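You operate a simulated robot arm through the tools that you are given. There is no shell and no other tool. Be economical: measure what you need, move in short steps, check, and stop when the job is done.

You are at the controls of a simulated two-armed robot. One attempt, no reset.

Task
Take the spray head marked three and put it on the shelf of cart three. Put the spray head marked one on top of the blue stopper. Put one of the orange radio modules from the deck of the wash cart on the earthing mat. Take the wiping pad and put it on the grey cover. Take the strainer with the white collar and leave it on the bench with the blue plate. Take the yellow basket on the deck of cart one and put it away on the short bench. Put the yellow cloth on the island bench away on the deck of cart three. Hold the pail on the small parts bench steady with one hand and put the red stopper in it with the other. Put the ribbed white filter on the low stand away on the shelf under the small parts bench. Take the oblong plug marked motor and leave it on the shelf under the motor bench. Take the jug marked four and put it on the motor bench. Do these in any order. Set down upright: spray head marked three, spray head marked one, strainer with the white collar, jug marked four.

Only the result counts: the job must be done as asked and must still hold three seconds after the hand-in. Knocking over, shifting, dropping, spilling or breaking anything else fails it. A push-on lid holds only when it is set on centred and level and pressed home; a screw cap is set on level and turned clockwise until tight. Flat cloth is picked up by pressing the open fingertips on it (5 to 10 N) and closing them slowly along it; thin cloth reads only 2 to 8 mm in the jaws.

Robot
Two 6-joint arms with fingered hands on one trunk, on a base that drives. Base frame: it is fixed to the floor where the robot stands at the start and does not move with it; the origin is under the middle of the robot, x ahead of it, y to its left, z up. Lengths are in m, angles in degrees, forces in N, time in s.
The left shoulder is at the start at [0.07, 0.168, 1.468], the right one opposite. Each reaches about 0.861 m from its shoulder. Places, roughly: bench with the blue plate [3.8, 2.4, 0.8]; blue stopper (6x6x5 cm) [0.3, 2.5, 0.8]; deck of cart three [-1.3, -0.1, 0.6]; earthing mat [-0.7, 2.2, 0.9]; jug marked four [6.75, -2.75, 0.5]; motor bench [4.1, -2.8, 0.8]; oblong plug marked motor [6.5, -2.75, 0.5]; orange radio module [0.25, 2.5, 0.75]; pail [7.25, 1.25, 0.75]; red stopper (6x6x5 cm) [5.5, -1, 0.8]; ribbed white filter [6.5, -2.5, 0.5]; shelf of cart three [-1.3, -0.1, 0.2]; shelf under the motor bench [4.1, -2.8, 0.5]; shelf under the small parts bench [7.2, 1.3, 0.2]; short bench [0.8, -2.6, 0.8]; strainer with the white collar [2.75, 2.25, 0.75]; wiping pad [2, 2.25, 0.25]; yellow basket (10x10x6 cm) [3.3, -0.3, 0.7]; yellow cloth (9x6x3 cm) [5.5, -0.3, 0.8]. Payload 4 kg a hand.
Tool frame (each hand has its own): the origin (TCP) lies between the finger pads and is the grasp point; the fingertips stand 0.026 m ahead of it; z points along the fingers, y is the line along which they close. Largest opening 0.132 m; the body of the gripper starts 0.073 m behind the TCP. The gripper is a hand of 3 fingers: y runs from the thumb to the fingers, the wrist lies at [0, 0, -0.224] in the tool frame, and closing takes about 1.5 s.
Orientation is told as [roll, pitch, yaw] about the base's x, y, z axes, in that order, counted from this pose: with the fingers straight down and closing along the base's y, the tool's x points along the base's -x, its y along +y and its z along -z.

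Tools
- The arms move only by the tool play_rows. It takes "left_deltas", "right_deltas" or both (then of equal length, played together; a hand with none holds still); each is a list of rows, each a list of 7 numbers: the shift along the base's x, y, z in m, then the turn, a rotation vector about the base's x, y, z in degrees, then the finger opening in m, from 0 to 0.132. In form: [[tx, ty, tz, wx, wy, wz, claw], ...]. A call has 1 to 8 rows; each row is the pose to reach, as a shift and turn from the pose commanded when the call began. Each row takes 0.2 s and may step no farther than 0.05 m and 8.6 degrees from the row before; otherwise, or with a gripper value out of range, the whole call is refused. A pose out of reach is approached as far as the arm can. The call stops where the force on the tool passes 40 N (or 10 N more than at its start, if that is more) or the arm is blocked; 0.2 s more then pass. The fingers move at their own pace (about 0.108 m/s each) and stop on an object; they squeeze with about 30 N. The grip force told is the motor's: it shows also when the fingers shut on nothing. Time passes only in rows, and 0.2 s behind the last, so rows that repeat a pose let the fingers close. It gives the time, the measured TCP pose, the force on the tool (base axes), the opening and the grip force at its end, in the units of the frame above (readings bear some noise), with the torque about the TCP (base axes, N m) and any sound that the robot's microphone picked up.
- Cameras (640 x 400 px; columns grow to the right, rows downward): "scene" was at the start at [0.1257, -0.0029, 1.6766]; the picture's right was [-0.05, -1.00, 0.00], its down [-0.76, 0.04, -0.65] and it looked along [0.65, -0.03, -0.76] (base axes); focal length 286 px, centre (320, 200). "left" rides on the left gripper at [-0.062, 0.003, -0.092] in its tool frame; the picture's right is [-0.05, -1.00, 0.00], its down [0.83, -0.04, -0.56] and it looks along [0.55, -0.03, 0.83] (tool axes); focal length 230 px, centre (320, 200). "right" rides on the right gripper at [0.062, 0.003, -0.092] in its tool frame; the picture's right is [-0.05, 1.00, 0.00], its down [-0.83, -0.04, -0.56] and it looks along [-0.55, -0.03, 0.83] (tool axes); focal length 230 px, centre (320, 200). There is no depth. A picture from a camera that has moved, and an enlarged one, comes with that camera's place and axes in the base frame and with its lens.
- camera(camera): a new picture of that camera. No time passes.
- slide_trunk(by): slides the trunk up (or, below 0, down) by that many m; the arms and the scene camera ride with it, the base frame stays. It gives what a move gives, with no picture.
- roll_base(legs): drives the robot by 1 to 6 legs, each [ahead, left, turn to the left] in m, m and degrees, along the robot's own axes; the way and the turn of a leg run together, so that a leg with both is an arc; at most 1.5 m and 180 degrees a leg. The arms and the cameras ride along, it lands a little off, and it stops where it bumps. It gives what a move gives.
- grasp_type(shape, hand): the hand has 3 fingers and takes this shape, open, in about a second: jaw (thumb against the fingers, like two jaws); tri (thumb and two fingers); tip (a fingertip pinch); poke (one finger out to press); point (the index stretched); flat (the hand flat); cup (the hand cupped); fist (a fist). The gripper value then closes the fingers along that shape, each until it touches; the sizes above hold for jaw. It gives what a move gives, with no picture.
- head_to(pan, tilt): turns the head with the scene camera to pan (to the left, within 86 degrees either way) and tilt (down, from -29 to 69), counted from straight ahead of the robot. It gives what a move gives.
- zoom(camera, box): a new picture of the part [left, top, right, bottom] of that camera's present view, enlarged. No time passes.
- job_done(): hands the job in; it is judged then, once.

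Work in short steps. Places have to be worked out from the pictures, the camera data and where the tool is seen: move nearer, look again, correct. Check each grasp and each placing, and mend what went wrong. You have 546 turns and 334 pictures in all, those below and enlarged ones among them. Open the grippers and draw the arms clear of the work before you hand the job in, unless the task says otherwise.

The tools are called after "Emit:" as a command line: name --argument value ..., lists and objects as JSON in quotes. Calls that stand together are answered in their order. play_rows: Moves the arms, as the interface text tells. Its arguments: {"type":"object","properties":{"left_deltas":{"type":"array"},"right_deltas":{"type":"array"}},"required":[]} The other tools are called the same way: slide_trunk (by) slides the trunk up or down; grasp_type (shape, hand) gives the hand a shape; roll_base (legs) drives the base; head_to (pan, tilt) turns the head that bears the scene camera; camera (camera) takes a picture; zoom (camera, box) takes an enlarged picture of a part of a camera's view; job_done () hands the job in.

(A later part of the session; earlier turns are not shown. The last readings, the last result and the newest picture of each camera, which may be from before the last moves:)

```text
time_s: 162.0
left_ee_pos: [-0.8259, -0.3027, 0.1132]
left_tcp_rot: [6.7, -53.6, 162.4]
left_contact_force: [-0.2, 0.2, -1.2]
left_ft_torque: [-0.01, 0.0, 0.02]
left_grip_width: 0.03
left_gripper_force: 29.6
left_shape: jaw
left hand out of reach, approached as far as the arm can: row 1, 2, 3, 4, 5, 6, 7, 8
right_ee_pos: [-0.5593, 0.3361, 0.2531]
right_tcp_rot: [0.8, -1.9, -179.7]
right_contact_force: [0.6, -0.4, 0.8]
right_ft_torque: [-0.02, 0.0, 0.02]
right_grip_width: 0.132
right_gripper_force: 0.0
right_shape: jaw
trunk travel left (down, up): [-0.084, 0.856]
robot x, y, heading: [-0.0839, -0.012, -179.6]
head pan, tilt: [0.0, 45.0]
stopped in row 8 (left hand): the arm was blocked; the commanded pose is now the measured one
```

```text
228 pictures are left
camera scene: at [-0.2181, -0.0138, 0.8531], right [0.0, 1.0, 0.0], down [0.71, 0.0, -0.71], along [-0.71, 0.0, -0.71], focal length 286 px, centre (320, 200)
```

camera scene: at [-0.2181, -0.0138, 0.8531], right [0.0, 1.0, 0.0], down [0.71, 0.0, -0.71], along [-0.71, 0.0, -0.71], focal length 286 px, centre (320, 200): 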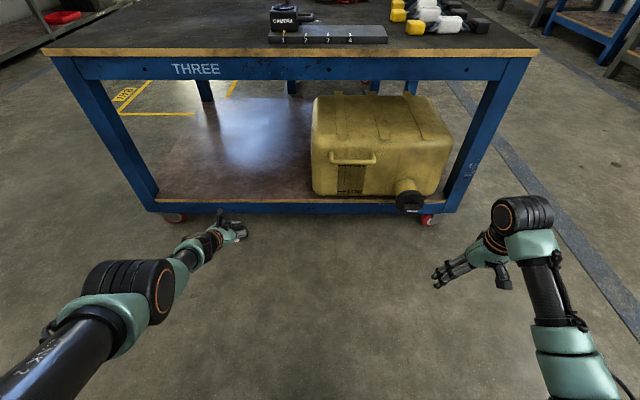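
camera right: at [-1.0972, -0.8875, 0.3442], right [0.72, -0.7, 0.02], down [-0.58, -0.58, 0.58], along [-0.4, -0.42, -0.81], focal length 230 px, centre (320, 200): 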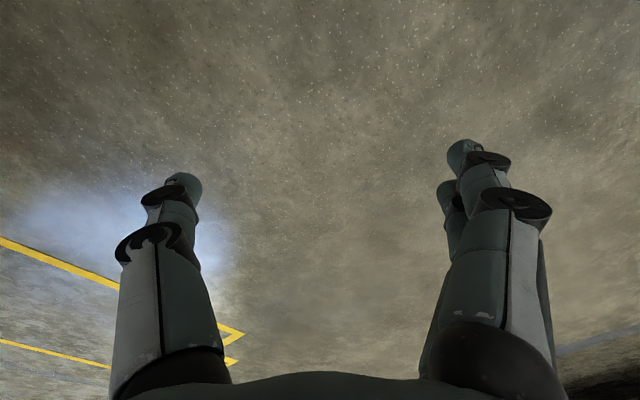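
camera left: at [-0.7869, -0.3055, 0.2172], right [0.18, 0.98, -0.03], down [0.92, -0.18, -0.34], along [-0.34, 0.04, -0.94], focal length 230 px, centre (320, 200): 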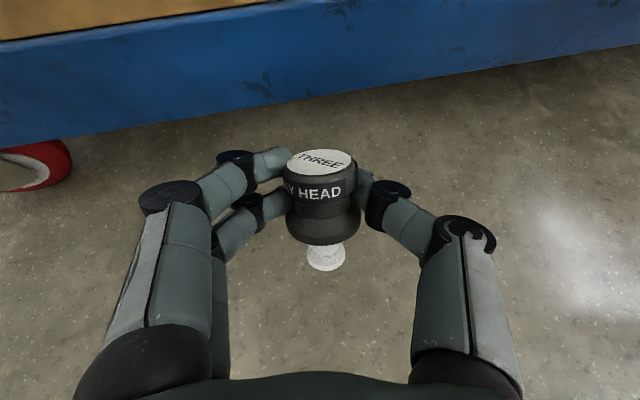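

The arm is near a wrist singularity again. I first back the base off a little, then lift the pitched hand and straighten its yaw to see what is reachable from here.

Emit:
play_rows --left_deltas '[[0.01, 0, 0.03, 0, 0, 4, 0.02], [0.02, 0, 0.06, 0, 0, 8, 0.02], [0.03, 0, 0.1, 0, 3, 12, 0.02], [0.03, 0, 0.14, 0, 6, 16, 0.02], [0.03, 0, 0.18, 0, 10, 17, 0.02]]'

Emit:
camera --camera "scene"

```text
time_s: 163.0
left_ee_pos: [-0.8695, -0.3084, 0.1669]
left_tcp_rot: [3.6, -56.3, 179.3]
left_contact_force: [7.9, 0.5, 1.5]
left_ft_torque: [-0.02, 0.03, 0.08]
left_grip_width: 0.0303
left_gripper_force: 29.8
left_shape: jaw
left hand out of reach, approached as far as the arm can: row 1, 2, 3, 4
right_ee_pos: [-0.5605, 0.335, 0.2532]
right_tcp_rot: [0.9, -1.8, -179.6]
right_contact_force: [-0.7, -0.7, -0.4]
right_ft_torque: [0.02, 0.0, 0.01]
right_grip_width: 0.132
right_gripper_force: 0.0
right_shape: jaw
trunk travel left (down, up): [-0.084, 0.856]
robot x, y, heading: [-0.0839, -0.0135, -179.6]
head pan, tilt: [0.0, 45.0]
stopped in row 4 (left hand): the force on the tool passed its limit (the readings are from after the stop); the commanded pose is now the measured one
```

```text
227 pictures are left
camera scene: at [-0.2171, -0.0141, 0.8533], right [-0.01, 1.0, 0.0], down [0.71, 0.0, -0.71], along [-0.71, 0.0, -0.71], focal length 286 px, centre (320, 200)
```

scene: 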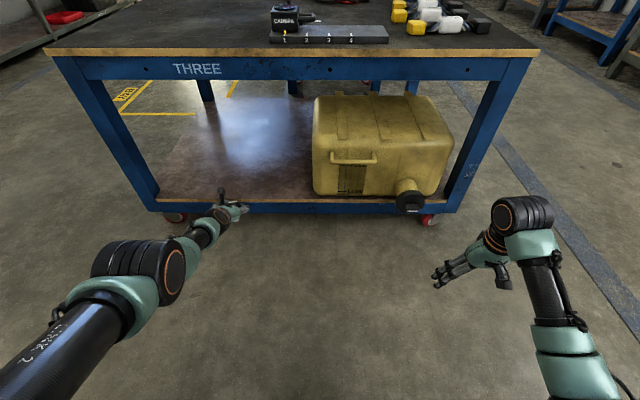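

The fingertips touched the shelf edge lightly. I back off 0.12 m, raise the trunk well up, and sort out the left arm in free space.

Emit:
roll_base --legs '[[-0.12, 0, 0]]'

Emit:
slide_trunk --by 0.4

Emit:
play_rows --left_deltas '[[0.02, -0.03, 0.03, 0, 0, 0, 0.02], [0.04, -0.06, 0.06, 0, 0, 0, 0.02], [0.06, -0.09, 0.09, 0, 0, 0, 0.02], [0.08, -0.12, 0.12, 0, 0, 0, 0.02], [0.1, -0.15, 0.15, 0, 0, 0, 0.02], [0.12, -0.18, 0.18, 0, 0, 0, 0.02]]'

Emit:
head_to --pan 35 --tilt 40

Emit:
camera --camera "scene"

```text
time_s: 164.3
left_ee_pos: [-0.7509, -0.3095, 0.1674]
left_tcp_rot: [3.5, -56.5, 179.4]
left_contact_force: [-0.8, -0.9, -0.1]
left_ft_torque: [0.0, -0.02, 0.0]
left_grip_width: 0.0298
left_gripper_force: 30.0
left_shape: jaw
right_ee_pos: [-0.4441, 0.3331, 0.2528]
right_tcp_rot: [0.9, -1.8, -179.3]
right_contact_force: [-0.1, 0.1, -0.9]
right_ft_torque: [-0.01, 0.0, 0.03]
right_grip_width: 0.1321
right_gripper_force: 0.0
right_shape: jaw
trunk travel left (down, up): [-0.084, 0.856]
robot x, y, heading: [0.0383, -0.0142, -179.7]
head pan, tilt: [0.0, 45.0]
```

```text
time_s: 168.1
left_ee_pos: [-0.7527, -0.3084, 0.5672]
left_tcp_rot: [3.6, -56.5, 179.4]
left_contact_force: [0.1, -0.3, -0.8]
left_ft_torque: [0.0, 0.02, 0.03]
left_grip_width: 0.0298
left_gripper_force: 30.3
left_shape: jaw
right_ee_pos: [-0.4434, 0.3324, 0.6545]
right_tcp_rot: [0.8, -1.8, -179.3]
right_contact_force: [0.1, 0.4, -0.6]
right_ft_torque: [0.03, 0.03, 0.0]
right_grip_width: 0.132
right_gripper_force: 0.0
right_shape: jaw
trunk travel left (down, up): [-0.484, 0.456]
robot x, y, heading: [0.03, -0.0131, -179.4]
head pan, tilt: [0.0, 45.0]
```

```text
time_s: 169.5
left_ee_pos: [-0.7523, -0.5449, 0.7041]
left_tcp_rot: [3.5, -56.5, 179.4]
left_contact_force: [0.5, 0.7, -0.3]
left_ft_torque: [-0.03, 0.01, 0.07]
left_grip_width: 0.0298
left_gripper_force: 29.6
left_shape: jaw
left hand out of reach, approached as far as the arm can: row 1, 2, 3, 4, 5, 6
right_ee_pos: [-0.4437, 0.3334, 0.655]
right_tcp_rot: [0.9, -1.9, -179.5]
right_contact_force: [0.6, -0.6, 0.6]
right_ft_torque: [0.03, -0.01, -0.01]
right_grip_width: 0.1321
right_gripper_force: 0.1
right_shape: jaw
trunk travel left (down, up): [-0.484, 0.456]
robot x, y, heading: [0.0341, -0.0129, -179.5]
head pan, tilt: [0.0, 45.0]
```

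```text
time_s: 170.5
left_ee_pos: [-0.752, -0.5439, 0.7029]
left_tcp_rot: [3.5, -56.5, 179.3]
left_contact_force: [-0.1, -0.4, -0.6]
left_ft_torque: [-0.02, 0.01, 0.0]
left_grip_width: 0.0299
left_gripper_force: 30.0
left_shape: jaw
right_ee_pos: [-0.4458, 0.333, 0.6537]
right_tcp_rot: [0.7, -1.8, -179.3]
right_contact_force: [-0.1, -1.3, -0.9]
right_ft_torque: [0.02, 0.04, 0.06]
right_grip_width: 0.132
right_gripper_force: 0.2
right_shape: jaw
trunk travel left (down, up): [-0.484, 0.456]
robot x, y, heading: [0.0322, -0.0135, -179.3]
head pan, tilt: [35.0, 40.0]
```

```text
226 pictures are left
camera scene: at [-0.0872, -0.0623, 1.2604], right [-0.58, 0.81, 0.0], down [0.52, 0.37, -0.77], along [-0.62, -0.44, -0.64], focal length 286 px, centre (320, 200)
```

scene: 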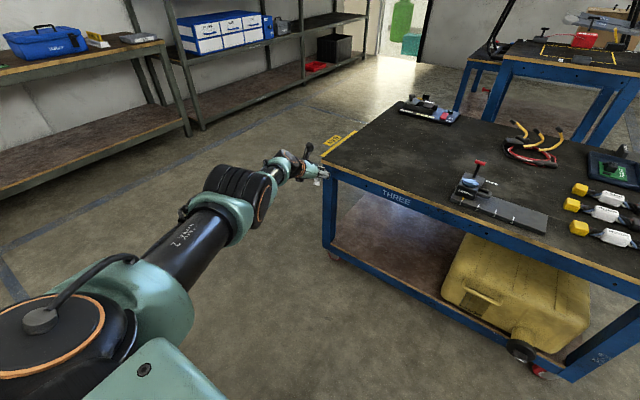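

The left arm is straight and stuck at the elbow singularity. I repeat what freed it before: raise it high with the hand tilted up, then pitch back while coming inward.

Emit:
play_rows --left_deltas '[[0.01, 0.01, 0.04, 0, 7.7, 0, 0.02], [0.02, 0.02, 0.08, 0, 15.4, 0, 0.02], [0.03, 0.03, 0.12, 0, 23.1, 0, 0.02], [0.04, 0.04, 0.16, 0, 30.8, 0, 0.02], [0.05, 0.05, 0.2, 0, 38.5, 0, 0.02], [0.05, 0.06, 0.24, 0, 46.2, 0, 0.02], [0.05, 0.07, 0.28, 0, 54, 0, 0.02], [0.05, 0.08, 0.32, 0, 61, 0, 0.02]]'

Emit:
play_rows --left_deltas '[[0, 0, 0.045, 0, 0, 0, 0.02], [0, 0, 0.09, 0, 0, 0, 0.02], [0, 0, 0.135, 0, 0, 0, 0.02], [0, 0, 0.16, 0, 0, 0, 0.02]]'

Emit:
play_rows --left_deltas '[[0, 0.02, 0.0, 0, -8.3, 0, 0.02], [0, 0.04, 0, 0, -16.6, 0, 0.02], [0, 0.06, 0, 0, -25, 0, 0.02], [0, 0.08, 0, 0, -33, 0, 0.02], [0, 0.1, 0, 0, -41, 0, 0.02], [0, 0.12, 0, 0, -49, 0, 0.02]]'

Emit:
camera --camera "scene"

```text
time_s: 172.3
left_ee_pos: [-0.7005, -0.4696, 0.9983]
left_tcp_rot: [164.9, -66.6, 18.5]
left_contact_force: [-0.3, 0.7, 0.7]
left_ft_torque: [0.0, -0.03, 0.04]
left_grip_width: 0.0298
left_gripper_force: 29.8
left_shape: jaw
left hand out of reach, approached as far as the arm can: row 1, 2, 3, 7, 8
right_ee_pos: [-0.4438, 0.3347, 0.6517]
right_tcp_rot: [0.8, -1.7, -179.4]
right_contact_force: [0.3, 0.1, 0.0]
right_ft_torque: [0.0, 0.0, 0.0]
right_grip_width: 0.132
right_gripper_force: 0.0
right_shape: jaw
trunk travel left (down, up): [-0.484, 0.456]
robot x, y, heading: [0.0313, -0.0158, -179.6]
head pan, tilt: [35.0, 40.0]
```

```text
time_s: 173.3
left_ee_pos: [-0.7015, -0.4672, 1.1589]
left_tcp_rot: [-178.7, -66.7, 0.9]
left_contact_force: [0.1, -0.4, -0.4]
left_ft_torque: [0.01, 0.02, -0.01]
left_grip_width: 0.0299
left_gripper_force: 30.0
left_shape: jaw
left hand out of reach, approached as far as the arm can: row 1
right_ee_pos: [-0.4437, 0.3336, 0.6541]
right_tcp_rot: [0.8, -1.8, -179.3]
right_contact_force: [-0.7, 0.0, -0.2]
right_ft_torque: [0.01, 0.03, 0.0]
right_grip_width: 0.1321
right_gripper_force: 0.1
right_shape: jaw
trunk travel left (down, up): [-0.484, 0.456]
robot x, y, heading: [0.0357, -0.0132, -179.5]
head pan, tilt: [35.0, 40.0]
```

```text
time_s: 174.7
left_ee_pos: [-0.7026, -0.3489, 1.159]
left_tcp_rot: [3.0, -64.2, 179.0]
left_contact_force: [-0.4, -0.3, -0.1]
left_ft_torque: [-0.02, -0.01, 0.03]
left_grip_width: 0.0298
left_gripper_force: 29.8
left_shape: jaw
right_ee_pos: [-0.4435, 0.3345, 0.6556]
right_tcp_rot: [0.9, -1.8, -179.4]
right_contact_force: [-0.3, -0.8, 0.0]
right_ft_torque: [0.0, 0.0, 0.03]
right_grip_width: 0.1319
right_gripper_force: 0.1
right_shape: jaw
trunk travel left (down, up): [-0.484, 0.456]
robot x, y, heading: [0.0317, -0.0156, -179.5]
head pan, tilt: [35.0, 40.0]
```

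```text
225 pictures are left
camera scene: at [-0.087, -0.0611, 1.2604], right [-0.58, 0.81, 0.0], down [0.52, 0.37, -0.77], along [-0.62, -0.45, -0.64], focal length 286 px, centre (320, 200)
```

scene: 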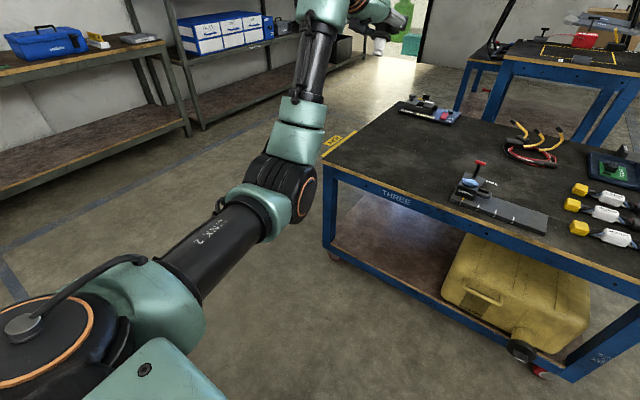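

Elbow is bent and unflagged. I now lower with the pitch held near 66°.

Emit:
play_rows --left_deltas '[[0, 0, -0.05, 0, 0, 0, 0.02], [0, 0, -0.1, 0, 0, 0, 0.02], [0, 0, -0.15, 0, 0, 0, 0.02], [0, 0, -0.2, 0, 1, 0, 0.02], [0, 0, -0.25, 0, 2, 0, 0.02], [0, 0, -0.3, 0, 3, 0, 0.02], [0, 0, -0.35, 0, 4, 0, 0.02], [0, 0, -0.4, 0, 4, 0, 0.02]]'

Emit:
camera --camera "scene"

```text
time_s: 176.5
left_ee_pos: [-0.7032, -0.3504, 0.7603]
left_tcp_rot: [3.0, -68.4, 179.1]
left_contact_force: [0.1, -0.4, -0.1]
left_ft_torque: [0.01, 0.01, 0.03]
left_grip_width: 0.0292
left_gripper_force: 30.3
left_shape: jaw
right_ee_pos: [-0.4443, 0.333, 0.6536]
right_tcp_rot: [0.8, -1.9, -179.4]
right_contact_force: [0.2, 0.2, -0.1]
right_ft_torque: [-0.02, 0.01, 0.0]
right_grip_width: 0.1317
right_gripper_force: 0.1
right_shape: jaw
trunk travel left (down, up): [-0.484, 0.456]
robot x, y, heading: [0.0362, -0.0158, -179.4]
head pan, tilt: [35.0, 40.0]
```

```text
224 pictures are left
camera scene: at [-0.0875, -0.0625, 1.2604], right [-0.58, 0.81, 0.0], down [0.52, 0.37, -0.77], along [-0.62, -0.44, -0.64], focal length 286 px, centre (320, 200)
```

scene: 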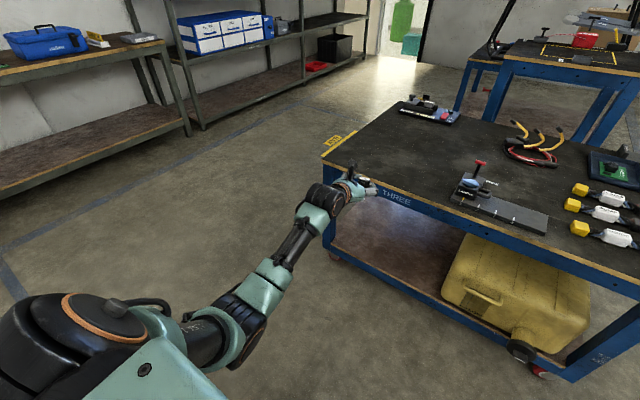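

All nominal. I lower the trunk 0.4 m and pitch the hand to horizontal so the head's stem points straight down.

Emit:
slide_trunk --by -0.4

Emit:
play_rows --left_deltas '[[0, 0, -0.01, 0, 7, 0, 0.02], [0, 0, -0.02, 0, 14, 0, 0.02], [0, 0, -0.03, 0, 20, 0, 0.02], [0, 0.02, -0.05, 0, 20, 0, 0.02]]'

Emit:
camera --camera "left"

Emit:
head_to --pan 10 --tilt 40

Emit:
camera --camera "scene"

```text
time_s: 180.3
left_ee_pos: [-0.7027, -0.3506, 0.3602]
left_tcp_rot: [2.9, -68.3, 179.2]
left_contact_force: [-0.7, 0.5, -0.7]
left_ft_torque: [0.03, 0.02, -0.02]
left_grip_width: 0.0293
left_gripper_force: 30.3
left_shape: jaw
right_ee_pos: [-0.4439, 0.3338, 0.2553]
right_tcp_rot: [0.8, -1.8, -179.4]
right_contact_force: [0.2, 0.3, 0.0]
right_ft_torque: [-0.01, -0.03, 0.02]
right_grip_width: 0.1321
right_gripper_force: 0.0
right_shape: jaw
trunk travel left (down, up): [-0.084, 0.856]
robot x, y, heading: [0.032, -0.0132, -179.4]
head pan, tilt: [35.0, 40.0]
```

```text
time_s: 181.3
left_ee_pos: [-0.7029, -0.3298, 0.309]
left_tcp_rot: [11.2, -88.3, 171.1]
left_contact_force: [0.4, -0.1, -0.5]
left_ft_torque: [0.01, -0.01, 0.0]
left_grip_width: 0.0291
left_gripper_force: 29.8
left_shape: jaw
right_ee_pos: [-0.4445, 0.3345, 0.255]
right_tcp_rot: [0.9, -1.8, -179.5]
right_contact_force: [0.5, -0.7, 0.2]
right_ft_torque: [-0.04, -0.01, 0.01]
right_grip_width: 0.1317
right_gripper_force: 0.1
right_shape: jaw
trunk travel left (down, up): [-0.084, 0.856]
robot x, y, heading: [0.0377, -0.0163, -179.6]
head pan, tilt: [35.0, 40.0]
```

```text
223 pictures are left
camera left: at [-0.6106, -0.3284, 0.3751], right [-0.04, 1.0, 0.05], down [0.58, 0.06, -0.81], along [-0.82, -0.01, -0.58], focal length 230 px, centre (320, 200)
```

left: 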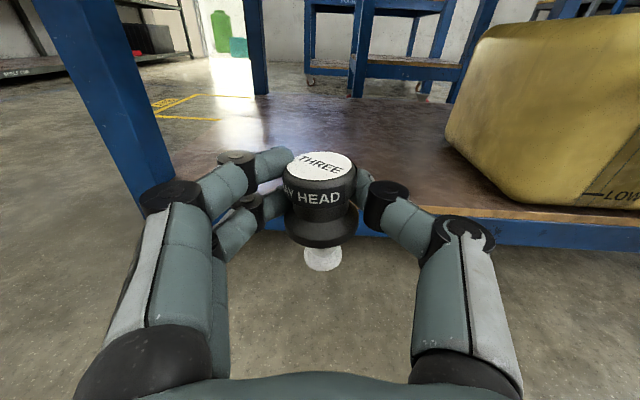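

```text
time_s: 182.2
left_ee_pos: [-0.7021, -0.3301, 0.3105]
left_tcp_rot: [12.3, -88.2, 170.0]
left_contact_force: [0.5, 0.3, -0.1]
left_ft_torque: [0.02, 0.0, 0.0]
left_grip_width: 0.0295
left_gripper_force: 30.3
left_shape: jaw
right_ee_pos: [-0.445, 0.3335, 0.254]
right_tcp_rot: [0.8, -1.9, -179.4]
right_contact_force: [-0.1, -0.6, -0.3]
right_ft_torque: [0.0, -0.03, 0.0]
right_grip_width: 0.132
right_gripper_force: 0.1
right_shape: jaw
trunk travel left (down, up): [-0.084, 0.856]
robot x, y, heading: [0.0352, -0.0141, -179.5]
head pan, tilt: [10.0, 40.0]
```

```text
222 pictures are left
camera scene: at [-0.1014, -0.0285, 0.8604], right [-0.18, 0.98, 0.0], down [0.63, 0.12, -0.77], along [-0.75, -0.14, -0.64], focal length 286 px, centre (320, 200)
```

scene: 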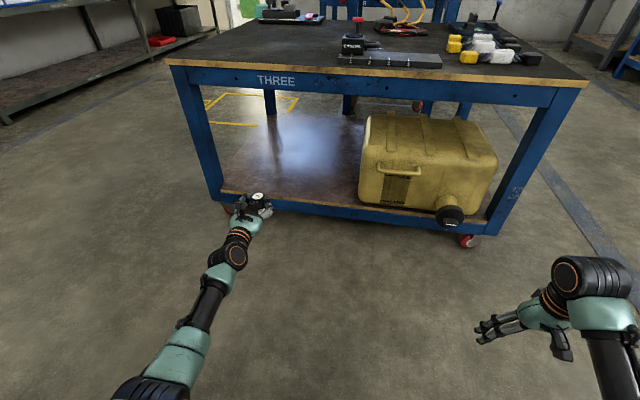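

The head is upright in the hand. I drive ahead 0.27 m to bring it over the shelf.

Emit:
roll_base --legs '[[0.27, 0, 0]]'

Emit:
camera --camera "left"

Emit:
zoom --camera "scene" --box '[200, 130, 360, 250]'

```text
time_s: 184.2
left_ee_pos: [-0.9822, -0.3293, 0.3111]
left_tcp_rot: [12.2, -88.3, 169.7]
left_contact_force: [0.6, 0.3, 0.1]
left_ft_torque: [0.01, -0.01, 0.0]
left_grip_width: 0.0292
left_gripper_force: 29.8
left_shape: jaw
right_ee_pos: [-0.7196, 0.3344, 0.2543]
right_tcp_rot: [0.8, -1.9, -179.8]
right_contact_force: [0.1, 0.6, 0.5]
right_ft_torque: [-0.02, -0.01, -0.02]
right_grip_width: 0.1322
right_gripper_force: 0.2
right_shape: jaw
trunk travel left (down, up): [-0.084, 0.856]
robot x, y, heading: [-0.2455, -0.0161, -179.7]
head pan, tilt: [10.0, 40.0]
```

```text
221 pictures are left
camera left: at [-0.8895, -0.3271, 0.3755], right [-0.04, 1.0, 0.05], down [0.58, 0.06, -0.81], along [-0.82, 0.0, -0.58], focal length 230 px, centre (320, 200)
```

left: 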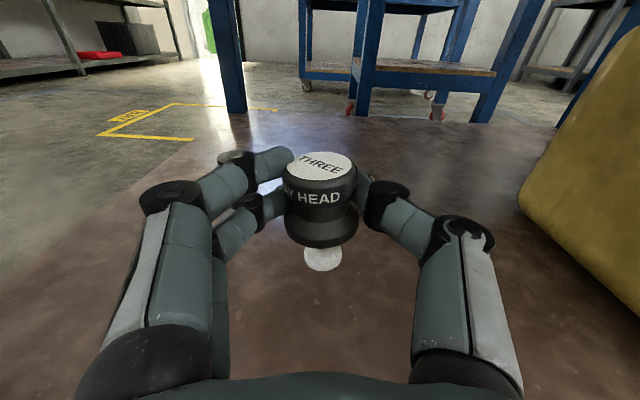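

```text
3.33 times, centred on (280, 190) of scene
camera zoom: at [-0.3788, -0.0294, 0.8604], right [-0.18, 0.98, 0.0], down [0.63, 0.11, -0.77], along [-0.75, -0.14, -0.64], focal length 952 px, centre (453, 233)
```

zoom: 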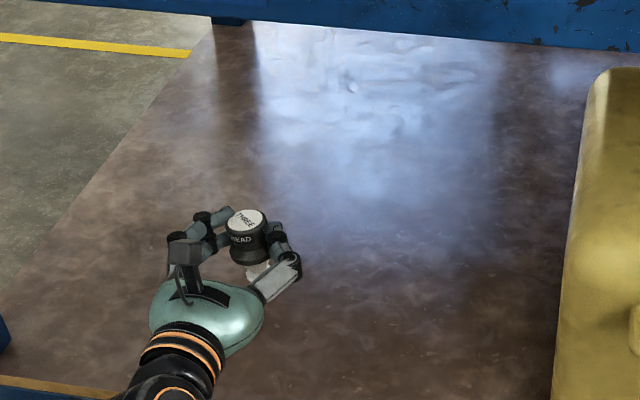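

Head is over the free shelf area. I lower until it touches.

Emit:
play_rows --left_deltas '[[0, 0, -0.03, 0, 0, 0, 0.02], [0, 0, -0.055, 0, 0, 0, 0.02], [0, 0, -0.065, 0, 0, 0, 0.02], [0, 0, -0.073, 0, 0, 0, 0.02]]'

Emit:
play_rows --left_deltas '[[0, 0, -0.006, 0, 0, 0, 0.02], [0, 0, -0.012, 0, 0, 0, 0.02]]'

Emit:
camera --camera "left"

```text
time_s: 185.2
left_ee_pos: [-0.982, -0.3214, 0.2578]
left_tcp_rot: [42.0, -84.7, 136.5]
left_contact_force: [0.2, -0.8, 0.0]
left_ft_torque: [0.07, -0.1, -0.09]
left_grip_width: 0.0292
left_gripper_force: 30.0
left_shape: jaw
left hand out of reach, approached as far as the arm can: row 1, 2, 3, 4
right_ee_pos: [-0.72, 0.3333, 0.2539]
right_tcp_rot: [0.8, -1.7, -179.7]
right_contact_force: [0.6, 0.6, 0.2]
right_ft_torque: [0.02, 0.04, 0.02]
right_grip_width: 0.1318
right_gripper_force: 0.1
right_shape: jaw
trunk travel left (down, up): [-0.084, 0.856]
robot x, y, heading: [-0.2402, -0.016, -180.0]
head pan, tilt: [10.0, 40.0]
```

```text
time_s: 185.8
left_ee_pos: [-0.9808, -0.3244, 0.2474]
left_tcp_rot: [2.4, -86.5, 176.8]
left_contact_force: [-0.3, 0.2, -0.1]
left_ft_torque: [-0.02, -0.01, 0.03]
left_grip_width: 0.0294
left_gripper_force: 29.6
left_shape: jaw
right_ee_pos: [-0.7194, 0.3331, 0.2541]
right_tcp_rot: [0.8, -1.8, -179.7]
right_contact_force: [1.1, 0.2, -0.2]
right_ft_torque: [0.0, -0.01, -0.02]
right_grip_width: 0.132
right_gripper_force: 0.0
right_shape: jaw
trunk travel left (down, up): [-0.084, 0.856]
robot x, y, heading: [-0.2475, -0.0131, -179.9]
head pan, tilt: [10.0, 40.0]
```

```text
219 pictures are left
camera left: at [-0.8918, -0.3279, 0.3164], right [0.01, 1.0, 0.05], down [0.6, 0.03, -0.8], along [-0.8, 0.04, -0.6], focal length 230 px, centre (320, 200)
```

left: 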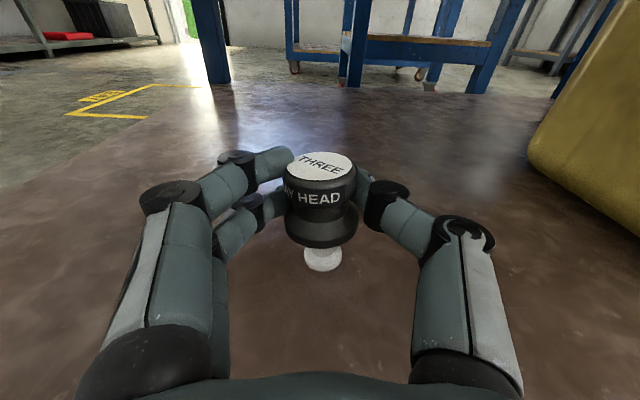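

I use the trunk for the last few cm, checking the force.

Emit:
slide_trunk --by -0.02

Emit:
slide_trunk --by -0.01

Emit:
camera --camera "left"

```text
time_s: 186.4
left_ee_pos: [-0.9823, -0.3245, 0.2283]
left_tcp_rot: [2.1, -86.4, 177.1]
left_contact_force: [0.2, 0.8, -0.7]
left_ft_torque: [0.01, -0.01, 0.01]
left_grip_width: 0.0296
left_gripper_force: 29.6
left_shape: jaw
right_ee_pos: [-0.719, 0.3335, 0.2353]
right_tcp_rot: [0.8, -1.8, -179.7]
right_contact_force: [-0.1, -0.1, -0.7]
right_ft_torque: [0.0, 0.03, 0.0]
right_grip_width: 0.1318
right_gripper_force: 0.0
right_shape: jaw
trunk travel left (down, up): [-0.064, 0.876]
robot x, y, heading: [-0.2437, -0.0109, -179.9]
head pan, tilt: [10.0, 40.0]
```

```text
time_s: 187.0
left_ee_pos: [-0.9819, -0.3248, 0.2234]
left_tcp_rot: [3.2, -87.0, 176.0]
left_contact_force: [1.5, 0.1, 9.7]
left_ft_torque: [-0.05, 0.07, 0.0]
left_grip_width: 0.0292
left_gripper_force: 30.0
left_shape: jaw
right_ee_pos: [-0.7194, 0.3332, 0.2254]
right_tcp_rot: [0.8, -1.9, -179.7]
right_contact_force: [-0.6, 0.2, 0.1]
right_ft_torque: [0.01, 0.01, 0.02]
right_grip_width: 0.1317
right_gripper_force: 0.0
right_shape: jaw
trunk travel left (down, up): [-0.054, 0.886]
robot x, y, heading: [-0.2433, -0.0133, -180.0]
head pan, tilt: [10.0, 40.0]
```

```text
218 pictures are left
camera left: at [-0.8922, -0.3276, 0.2903], right [0.01, 1.0, 0.05], down [0.6, 0.03, -0.8], along [-0.8, 0.04, -0.6], focal length 230 px, centre (320, 200)
```

left: 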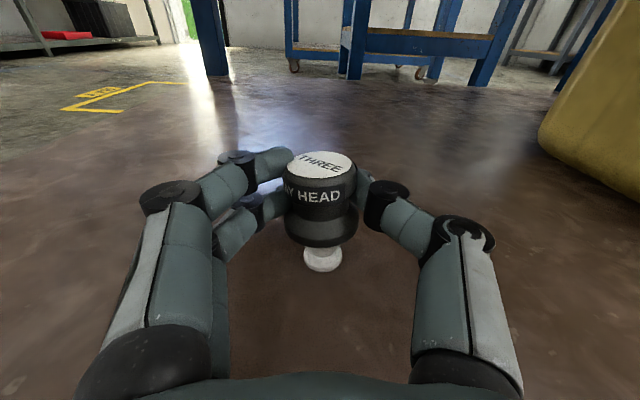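

Contact (≈10 N). I release gently.

Emit:
play_rows --left_deltas '[[0, 0, 0, 0, 0, 0, 0.034], [0, 0, 0, 0, 0, 0, 0.04], [0, 0, 0, 0, 0, 0, 0.05], [0, 0, 0, 0, 0, 0, 0.07], [0, 0, 0, 0, 0, 0, 0.1], [0, 0, 0, 0, 0, 0, 0.12]]'

Emit:
camera --camera "left"

```text
time_s: 188.4
left_ee_pos: [-0.9817, -0.324, 0.2192]
left_tcp_rot: [2.0, -86.4, 177.2]
left_contact_force: [-0.1, -0.4, 0.9]
left_ft_torque: [0.01, -0.03, 0.0]
left_grip_width: 0.1195
left_gripper_force: 0.0
left_shape: jaw
right_ee_pos: [-0.7186, 0.3338, 0.2238]
right_tcp_rot: [0.8, -1.7, -179.6]
right_contact_force: [-0.3, 0.2, -1.0]
right_ft_torque: [0.01, 0.0, -0.01]
right_grip_width: 0.1317
right_gripper_force: 0.1
right_shape: jaw
trunk travel left (down, up): [-0.054, 0.886]
robot x, y, heading: [-0.2439, -0.0164, -179.7]
head pan, tilt: [10.0, 40.0]
```

```text
217 pictures are left
camera left: at [-0.8918, -0.3278, 0.2865], right [0.01, 1.0, 0.05], down [0.6, 0.03, -0.8], along [-0.8, 0.04, -0.6], focal length 230 px, centre (320, 200)
```

left: 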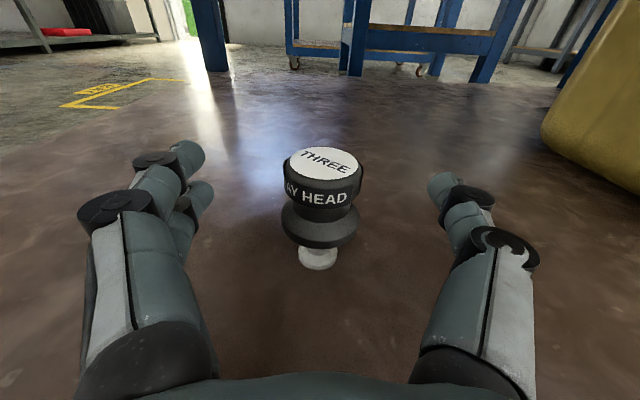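

THREE stands upright on the shelf. I back straight out and verify.

Emit:
roll_base --legs '[[-0.26, 0, 0]]'

Emit:
camera --camera "left"

```text
time_s: 190.3
left_ee_pos: [-0.722, -0.3244, 0.2191]
left_tcp_rot: [2.1, -86.5, 177.2]
left_contact_force: [-0.5, 0.6, 0.2]
left_ft_torque: [-0.01, 0.03, 0.0]
left_grip_width: 0.1199
left_gripper_force: 0.1
left_shape: jaw
right_ee_pos: [-0.461, 0.3357, 0.2229]
right_tcp_rot: [0.8, -1.9, -179.7]
right_contact_force: [-0.5, -0.5, 0.0]
right_ft_torque: [0.02, 0.01, 0.01]
right_grip_width: 0.1318
right_gripper_force: 0.0
right_shape: jaw
trunk travel left (down, up): [-0.054, 0.886]
robot x, y, heading: [0.0133, -0.0134, -179.7]
head pan, tilt: [10.0, 40.0]
```

```text
216 pictures are left
camera left: at [-0.6323, -0.3271, 0.2866], right [0.01, 1.0, 0.05], down [0.6, 0.03, -0.8], along [-0.8, 0.04, -0.6], focal length 230 px, centre (320, 200)
```

left: 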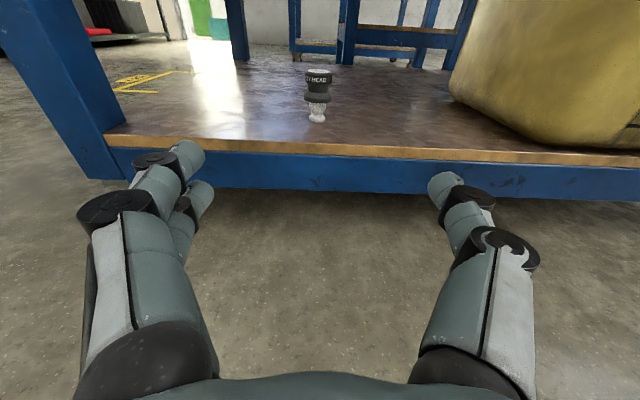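

Task 1 is done. Now bring the left hand back to fingers-down (keeping the wrist well below the shoulder), raise the trunk and turn to the test bench for head ONE.

Emit:
slide_trunk --by 0.4

Emit:
play_rows --left_deltas '[[0.03, 0, 0.01, 0, -8.5, 0, 0.1], [0.06, 0, 0.0, 0, -17, 0, 0.1], [0.08, 0, -0.01, 0, -25.5, 0, 0.1], [0.1, 0, -0.02, 0, -34, 0, 0.1], [0.12, 0, -0.03, 0, -42.5, 0, 0.1], [0.13, 0, -0.04, 0, -51, 0, 0.1], [0.14, 0, -0.05, 0, -59.5, 0, 0.1], [0.14, 0, -0.05, 0, -68, 0, 0.1]]'

Emit:
play_rows --left_deltas '[[0, 0, 0, -1, -8.5, 0, 0.1], [0.0, 0, 0, -2, -17, 2, 0.1], [0.0, 0, 0, -2, -19, 3, 0.1]]'

Emit:
slide_trunk --by 0.38

```text
time_s: 194.1
left_ee_pos: [-0.7216, -0.3235, 0.6186]
left_tcp_rot: [2.1, -86.5, 177.2]
left_contact_force: [-0.5, -0.1, -0.4]
left_ft_torque: [0.01, -0.01, 0.03]
left_grip_width: 0.1199
left_gripper_force: 0.2
left_shape: jaw
right_ee_pos: [-0.4608, 0.3349, 0.6243]
right_tcp_rot: [0.8, -1.9, -179.7]
right_contact_force: [-0.6, 0.6, -0.4]
right_ft_torque: [-0.04, -0.01, 0.03]
right_grip_width: 0.1319
right_gripper_force: 0.0
right_shape: jaw
trunk travel left (down, up): [-0.454, 0.486]
robot x, y, heading: [0.0173, -0.0135, -179.4]
head pan, tilt: [10.0, 40.0]
```

```text
time_s: 195.9
left_ee_pos: [-0.5827, -0.3261, 0.5693]
left_tcp_rot: [-0.5, -18.3, 179.8]
left_contact_force: [-0.1, 0.5, -0.2]
left_ft_torque: [0.02, -0.02, 0.0]
left_grip_width: 0.1002
left_gripper_force: 0.0
left_shape: jaw
left hand out of reach, approached as far as the arm can: row 1, 2
right_ee_pos: [-0.4613, 0.3356, 0.6239]
right_tcp_rot: [0.8, -1.8, -179.7]
right_contact_force: [0.7, 0.5, -0.7]
right_ft_torque: [-0.02, -0.01, -0.01]
right_grip_width: 0.1318
right_gripper_force: 0.1
right_shape: jaw
trunk travel left (down, up): [-0.454, 0.486]
robot x, y, heading: [0.0146, -0.0124, -179.8]
head pan, tilt: [10.0, 40.0]
```

```text
refused: row 2 steps farther than a row can; nothing moved
```

```text
time_s: 199.6
left_ee_pos: [-0.5834, -0.3243, 0.9487]
left_tcp_rot: [-0.7, -18.5, 179.8]
left_contact_force: [0.0, -0.2, -0.3]
left_ft_torque: [-0.01, 0.05, 0.0]
left_grip_width: 0.1001
left_gripper_force: 0.0
left_shape: jaw
right_ee_pos: [-0.4603, 0.3356, 1.0044]
right_tcp_rot: [0.8, -1.8, -179.7]
right_contact_force: [0.4, 0.4, -1.1]
right_ft_torque: [0.02, -0.02, -0.02]
right_grip_width: 0.132
right_gripper_force: 0.0
right_shape: jaw
trunk travel left (down, up): [-0.834, 0.106]
robot x, y, heading: [0.0229, -0.0154, -179.8]
head pan, tilt: [10.0, 40.0]
```

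Emit:
play_rows --left_deltas '[[0, 0, 0, 0, -8, 0, 0.1], [0.0, 0, 0, 0, -16, 0, 0.1], [0.0, 0, 0, 0, -18.4, 0, 0.1]]'

Emit:
roll_base --legs '[[0.36, 0, 0], [0, 0, 90], [0, 0, 90]]'

Emit:
head_to --pan -15 --tilt 50

Emit:
camera --camera "scene"

```text
time_s: 200.4
left_ee_pos: [-0.5817, -0.3269, 0.9511]
left_tcp_rot: [-0.8, 0.0, 179.8]
left_contact_force: [0.7, -0.6, 0.1]
left_ft_torque: [0.01, 0.0, -0.03]
left_grip_width: 0.1004
left_gripper_force: 0.1
left_shape: jaw
right_ee_pos: [-0.4604, 0.336, 1.0047]
right_tcp_rot: [0.8, -1.9, -179.7]
right_contact_force: [0.6, -0.5, -0.2]
right_ft_torque: [-0.03, 0.0, 0.03]
right_grip_width: 0.1318
right_gripper_force: 0.0
right_shape: jaw
trunk travel left (down, up): [-0.834, 0.106]
robot x, y, heading: [0.0172, -0.0122, -179.4]
head pan, tilt: [10.0, 40.0]
```

```text
time_s: 210.3
left_ee_pos: [0.2462, 0.3028, 0.9503]
left_tcp_rot: [-0.6, -0.2, 0.7]
left_contact_force: [-0.1, -0.4, -0.3]
left_ft_torque: [-0.01, -0.05, 0.02]
left_grip_width: 0.1004
left_gripper_force: 0.1
left_shape: jaw
right_ee_pos: [0.1341, -0.3601, 1.0039]
right_tcp_rot: [0.8, -1.8, 1.2]
right_contact_force: [-0.1, 0.2, 0.0]
right_ft_torque: [-0.01, 0.01, 0.0]
right_grip_width: 0.1318
right_gripper_force: 0.1
right_shape: jaw
trunk travel left (down, up): [-0.834, 0.106]
robot x, y, heading: [-0.349, -0.0213, 1.0]
head pan, tilt: [10.0, 40.0]
```

```text
time_s: 211.2
left_ee_pos: [0.2463, 0.303, 0.9501]
left_tcp_rot: [-0.7, -0.1, 0.7]
left_contact_force: [0.1, 0.5, -0.1]
left_ft_torque: [-0.04, -0.02, 0.02]
left_grip_width: 0.1002
left_gripper_force: 0.0
left_shape: jaw
right_ee_pos: [0.1335, -0.36, 1.0054]
right_tcp_rot: [0.8, -1.8, 1.2]
right_contact_force: [0.7, -0.4, 0.4]
right_ft_torque: [-0.01, 0.02, 0.0]
right_grip_width: 0.1318
right_gripper_force: 0.1
right_shape: jaw
trunk travel left (down, up): [-0.834, 0.106]
robot x, y, heading: [-0.3461, -0.0198, 1.0]
head pan, tilt: [-15.0, 50.0]
```

```text
215 pictures are left
camera scene: at [-0.225, -0.035, 1.5963], right [-0.24, -0.97, 0.0], down [-0.74, 0.18, -0.64], along [0.62, -0.15, -0.77], focal length 286 px, centre (320, 200)
```

scene: 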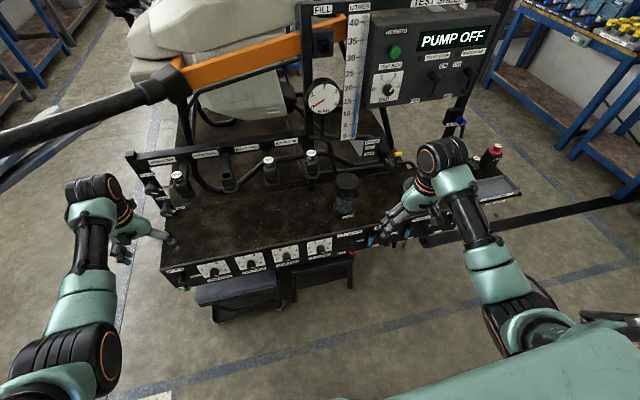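

Before advancing I tuck the left hand outboard so it clears head FOUR.

Emit:
play_rows --left_deltas '[[-0.02, 0.04, 0, 0, 0, 0, 0.1], [-0.04, 0.08, 0, 0, 0, 0, 0.1], [-0.06, 0.12, 0, 0, 0, 0, 0.1], [-0.08, 0.16, 0, 0, 0, 0, 0.1]]'

Emit:
roll_base --legs '[[0.22, 0, -1]]'

Emit:
play_rows --right_deltas '[[0.0, 0.03, 0.03, 0, 0, 0, 0.09], [0.02, 0.06, 0.06, 0, 0, 0, 0.09], [0.05, 0.09, 0.06, 0, 0, 0, 0.09], [0.08, 0.12, 0.06, 0, 0, 0, 0.09], [0.1, 0.15, 0.06, 0, 0, 0, 0.09], [0.12, 0.18, 0.06, 0, 0, 0, 0.09]]'

Emit:
camera --camera "right"

Emit:
camera --camera "scene"

```text
time_s: 212.2
left_ee_pos: [0.1668, 0.4629, 0.9514]
left_tcp_rot: [-0.8, -0.4, 0.7]
left_contact_force: [-0.1, 0.4, -0.9]
left_ft_torque: [-0.01, 0.01, 0.0]
left_grip_width: 0.1001
left_gripper_force: 0.0
left_shape: jaw
right_ee_pos: [0.1335, -0.3572, 1.0046]
right_tcp_rot: [0.8, -1.9, 1.3]
right_contact_force: [-0.7, 0.0, -0.2]
right_ft_torque: [0.03, -0.03, -0.04]
right_grip_width: 0.1318
right_gripper_force: 0.1
right_shape: jaw
trunk travel left (down, up): [-0.834, 0.106]
robot x, y, heading: [-0.3456, -0.0199, 0.8]
head pan, tilt: [-15.0, 50.0]
```

```text
time_s: 213.9
left_ee_pos: [0.374, 0.4518, 0.9427]
left_tcp_rot: [-1.0, 0.7, -0.3]
left_contact_force: [0.4, -0.2, 0.1]
left_ft_torque: [-0.02, -0.02, 0.03]
left_grip_width: 0.1003
left_gripper_force: 0.0
left_shape: jaw
right_ee_pos: [0.3315, -0.3663, 1.0054]
right_tcp_rot: [0.8, -1.9, 0.2]
right_contact_force: [-0.5, 0.3, -0.6]
right_ft_torque: [0.0, 0.03, -0.01]
right_grip_width: 0.1318
right_gripper_force: 0.0
right_shape: jaw
trunk travel left (down, up): [-0.834, 0.106]
robot x, y, heading: [-0.1445, -0.0169, -0.0]
head pan, tilt: [-15.0, 50.0]
stopped in leg 1: the robot was blocked; the commanded pose is now the measured one
```

```text
time_s: 215.3
left_ee_pos: [0.3738, 0.4526, 0.9412]
left_tcp_rot: [-1.0, 0.8, -0.3]
left_contact_force: [-1.0, 0.3, -0.3]
left_ft_torque: [0.01, 0.02, -0.01]
left_grip_width: 0.1002
left_gripper_force: 0.1
left_shape: jaw
right_ee_pos: [0.4547, -0.1855, 1.0608]
right_tcp_rot: [0.7, -2.0, 0.2]
right_contact_force: [0.1, 0.1, -0.4]
right_ft_torque: [-0.05, 0.0, 0.01]
right_grip_width: 0.0901
right_gripper_force: 0.1
right_shape: jaw
right hand out of reach, approached as far as the arm can: row 1, 2, 3, 4, 5, 6
trunk travel left (down, up): [-0.834, 0.106]
robot x, y, heading: [-0.142, -0.0183, 0.2]
head pan, tilt: [-15.0, 50.0]
```

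```text
214 pictures are left
camera right: at [0.3893, -0.1847, 1.1502], right [0.05, 1.0, 0.01], down [0.81, -0.05, 0.58], along [0.58, -0.02, -0.81], focal length 230 px, centre (320, 200)
```

right: 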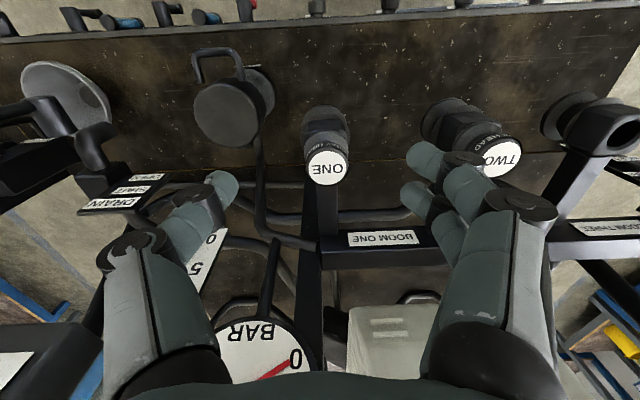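

```text
213 pictures are left
camera scene: at [-0.0217, -0.035, 1.5963], right [-0.26, -0.97, 0.0], down [-0.74, 0.2, -0.64], along [0.62, -0.17, -0.77], focal length 286 px, centre (320, 200)
```

scene: 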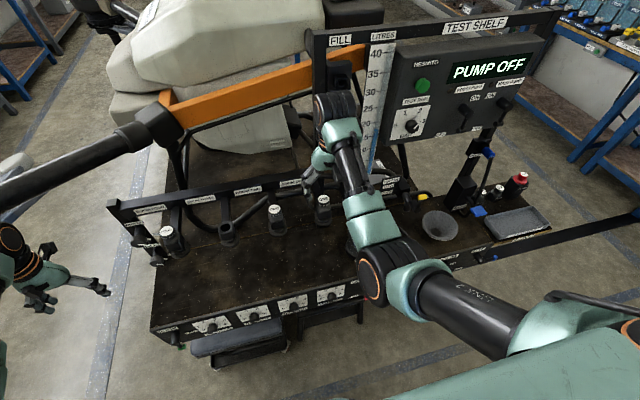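

The left arm seems to have brushed something as the base stopped, so I draw the left hand back; then I bring the right hand over ONE at (0.48,-0.182) and lower to grip only the knob.

Emit:
play_rows --left_deltas '[[-0.02, 0, 0, 0, 0, 0, 0.1], [-0.04, 0, 0, 0, 0, 0, 0.1], [-0.06, 0, 0, 0, 0, 0, 0.1], [-0.06, 0, 0, 0, 0, 0, 0.1]]' --right_deltas '[[0.01, 0.002, -0.02, 0, 0, 0, 0.09], [0.02, 0.004, -0.04, 0, 0, 0, 0.09], [0.025, 0.004, -0.06, 0, 2, 0, 0.09], [0.025, 0.004, -0.07, 0, 2, 0, 0.09]]'

Emit:
camera --camera "right"

Emit:
zoom --camera "scene" --box '[270, 150, 390, 240]'

```text
time_s: 216.3
left_ee_pos: [0.3138, 0.4515, 0.9406]
left_tcp_rot: [-1.0, 0.7, -0.3]
left_contact_force: [-0.9, 0.3, -0.1]
left_ft_torque: [0.03, 0.01, -0.01]
left_grip_width: 0.1004
left_gripper_force: 0.1
left_shape: jaw
right_ee_pos: [0.4798, -0.182, 0.9921]
right_tcp_rot: [0.9, 0.1, 0.1]
right_contact_force: [0.1, -0.3, -0.6]
right_ft_torque: [0.0, -0.06, -0.03]
right_grip_width: 0.0902
right_gripper_force: 0.1
right_shape: jaw
trunk travel left (down, up): [-0.834, 0.106]
robot x, y, heading: [-0.1454, -0.0188, 0.1]
head pan, tilt: [-15.0, 50.0]
```

```text
212 pictures are left
camera right: at [0.419, -0.1814, 1.084], right [0.05, 1.0, 0.01], down [0.83, -0.05, 0.55], along [0.55, -0.02, -0.83], focal length 230 px, centre (320, 200)
```

right: 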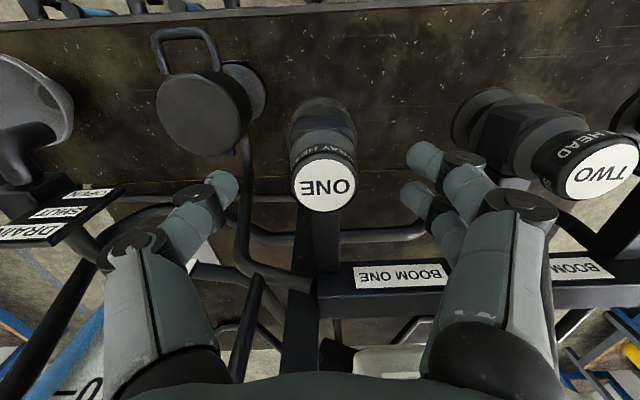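

```text
4.44 times, centred on (330, 195) of scene
camera zoom: at [-0.0212, -0.0356, 1.5962], right [-0.26, -0.97, 0.0], down [-0.74, 0.2, -0.64], along [0.62, -0.16, -0.77], focal length 1270 px, centre (276, 222)
```

zoom: 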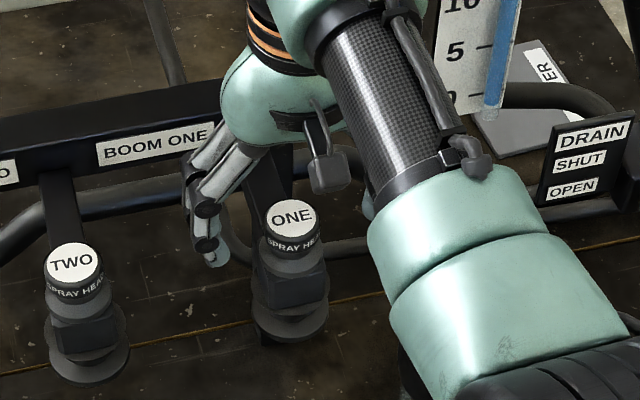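

Well centred (top z≈0.974). Lower 13 mm and close on the knob.

Emit:
play_rows --right_deltas '[[0.001, 0.001, -0.013, 0, 0, 0, 0.09], [0.001, 0.001, -0.013, 0, 0, 0, 0.05], [0.001, 0.001, -0.013, 0, 0, 0, 0.03], [0.001, 0.001, -0.013, 0, 0, 0, 0.02], [0.001, 0.001, -0.013, 0, 0, 0, 0.02], [0.001, 0.001, -0.013, 0, 0, 0, 0.02]]'

Emit:
camera --camera "right"

```text
time_s: 217.7
left_ee_pos: [0.3127, 0.4515, 0.9402]
left_tcp_rot: [-1.1, 0.7, -0.3]
left_contact_force: [-0.3, 0.6, -0.1]
left_ft_torque: [0.0, 0.0, 0.04]
left_grip_width: 0.1001
left_gripper_force: 0.1
left_shape: jaw
right_ee_pos: [0.483, -0.1808, 0.976]
right_tcp_rot: [0.8, 0.0, 0.2]
right_contact_force: [0.8, 0.3, -0.1]
right_ft_torque: [0.01, 0.01, 0.02]
right_grip_width: 0.0261
right_gripper_force: 29.9
right_shape: jaw
trunk travel left (down, up): [-0.834, 0.106]
robot x, y, heading: [-0.144, -0.0159, -0.1]
head pan, tilt: [-15.0, 50.0]
```

```text
210 pictures are left
camera right: at [0.4206, -0.1803, 1.0695], right [0.05, 1.0, 0.01], down [0.83, -0.05, 0.55], along [0.55, -0.02, -0.83], focal length 230 px, centre (320, 200)
```

right: 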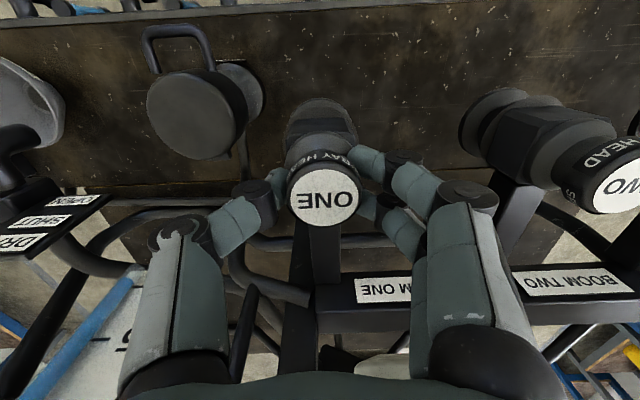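

Three-point grip (force 30 N). Lift a little and check it stays upright.

Emit:
play_rows --right_deltas '[[0, 0, 0.015, 0, 0, 0, 0.02], [0, 0, 0.03, 0, 0, 0, 0.02], [0, 0, 0.05, 0, 0, 0, 0.02]]'

Emit:
camera --camera "right"

Emit:
zoom --camera "scene" --box '[270, 150, 390, 240]'

```text
time_s: 218.5
left_ee_pos: [0.3142, 0.453, 0.9392]
left_tcp_rot: [-1.0, 0.6, -0.3]
left_contact_force: [0.0, 0.9, -0.3]
left_ft_torque: [-0.02, 0.02, 0.0]
left_grip_width: 0.1005
left_gripper_force: 0.0
left_shape: jaw
right_ee_pos: [0.4819, -0.1832, 1.0276]
right_tcp_rot: [0.8, 0.2, 0.2]
right_contact_force: [-0.8, 0.6, -0.9]
right_ft_torque: [0.0, 0.02, -0.01]
right_grip_width: 0.0263
right_gripper_force: 30.1
right_shape: jaw
trunk travel left (down, up): [-0.834, 0.106]
robot x, y, heading: [-0.1383, -0.0166, -0.0]
head pan, tilt: [-15.0, 50.0]
```

```text
209 pictures are left
camera right: at [0.4202, -0.1821, 1.1202], right [0.05, 1.0, 0.01], down [0.83, -0.05, 0.55], along [0.55, -0.02, -0.83], focal length 230 px, centre (320, 200)
```

right: 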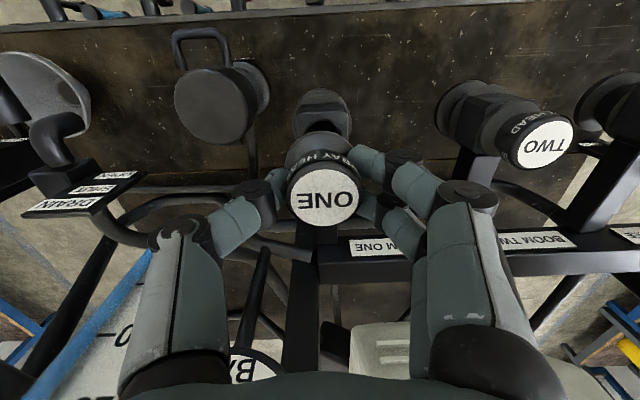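

```text
4.44 times, centred on (330, 195) of scene
camera zoom: at [-0.0216, -0.0356, 1.5962], right [-0.26, -0.97, 0.0], down [-0.74, 0.2, -0.64], along [0.62, -0.16, -0.77], focal length 1270 px, centre (276, 222)
```

zoom: 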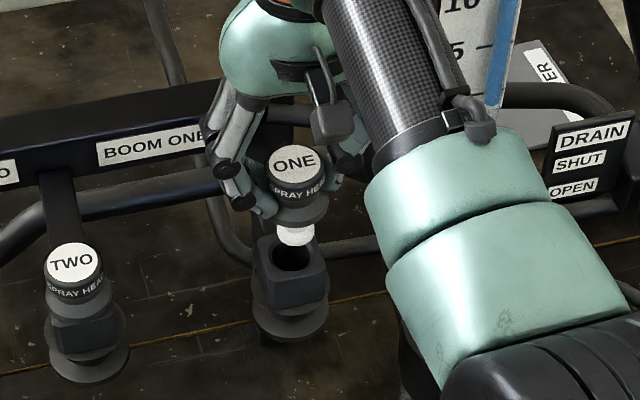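

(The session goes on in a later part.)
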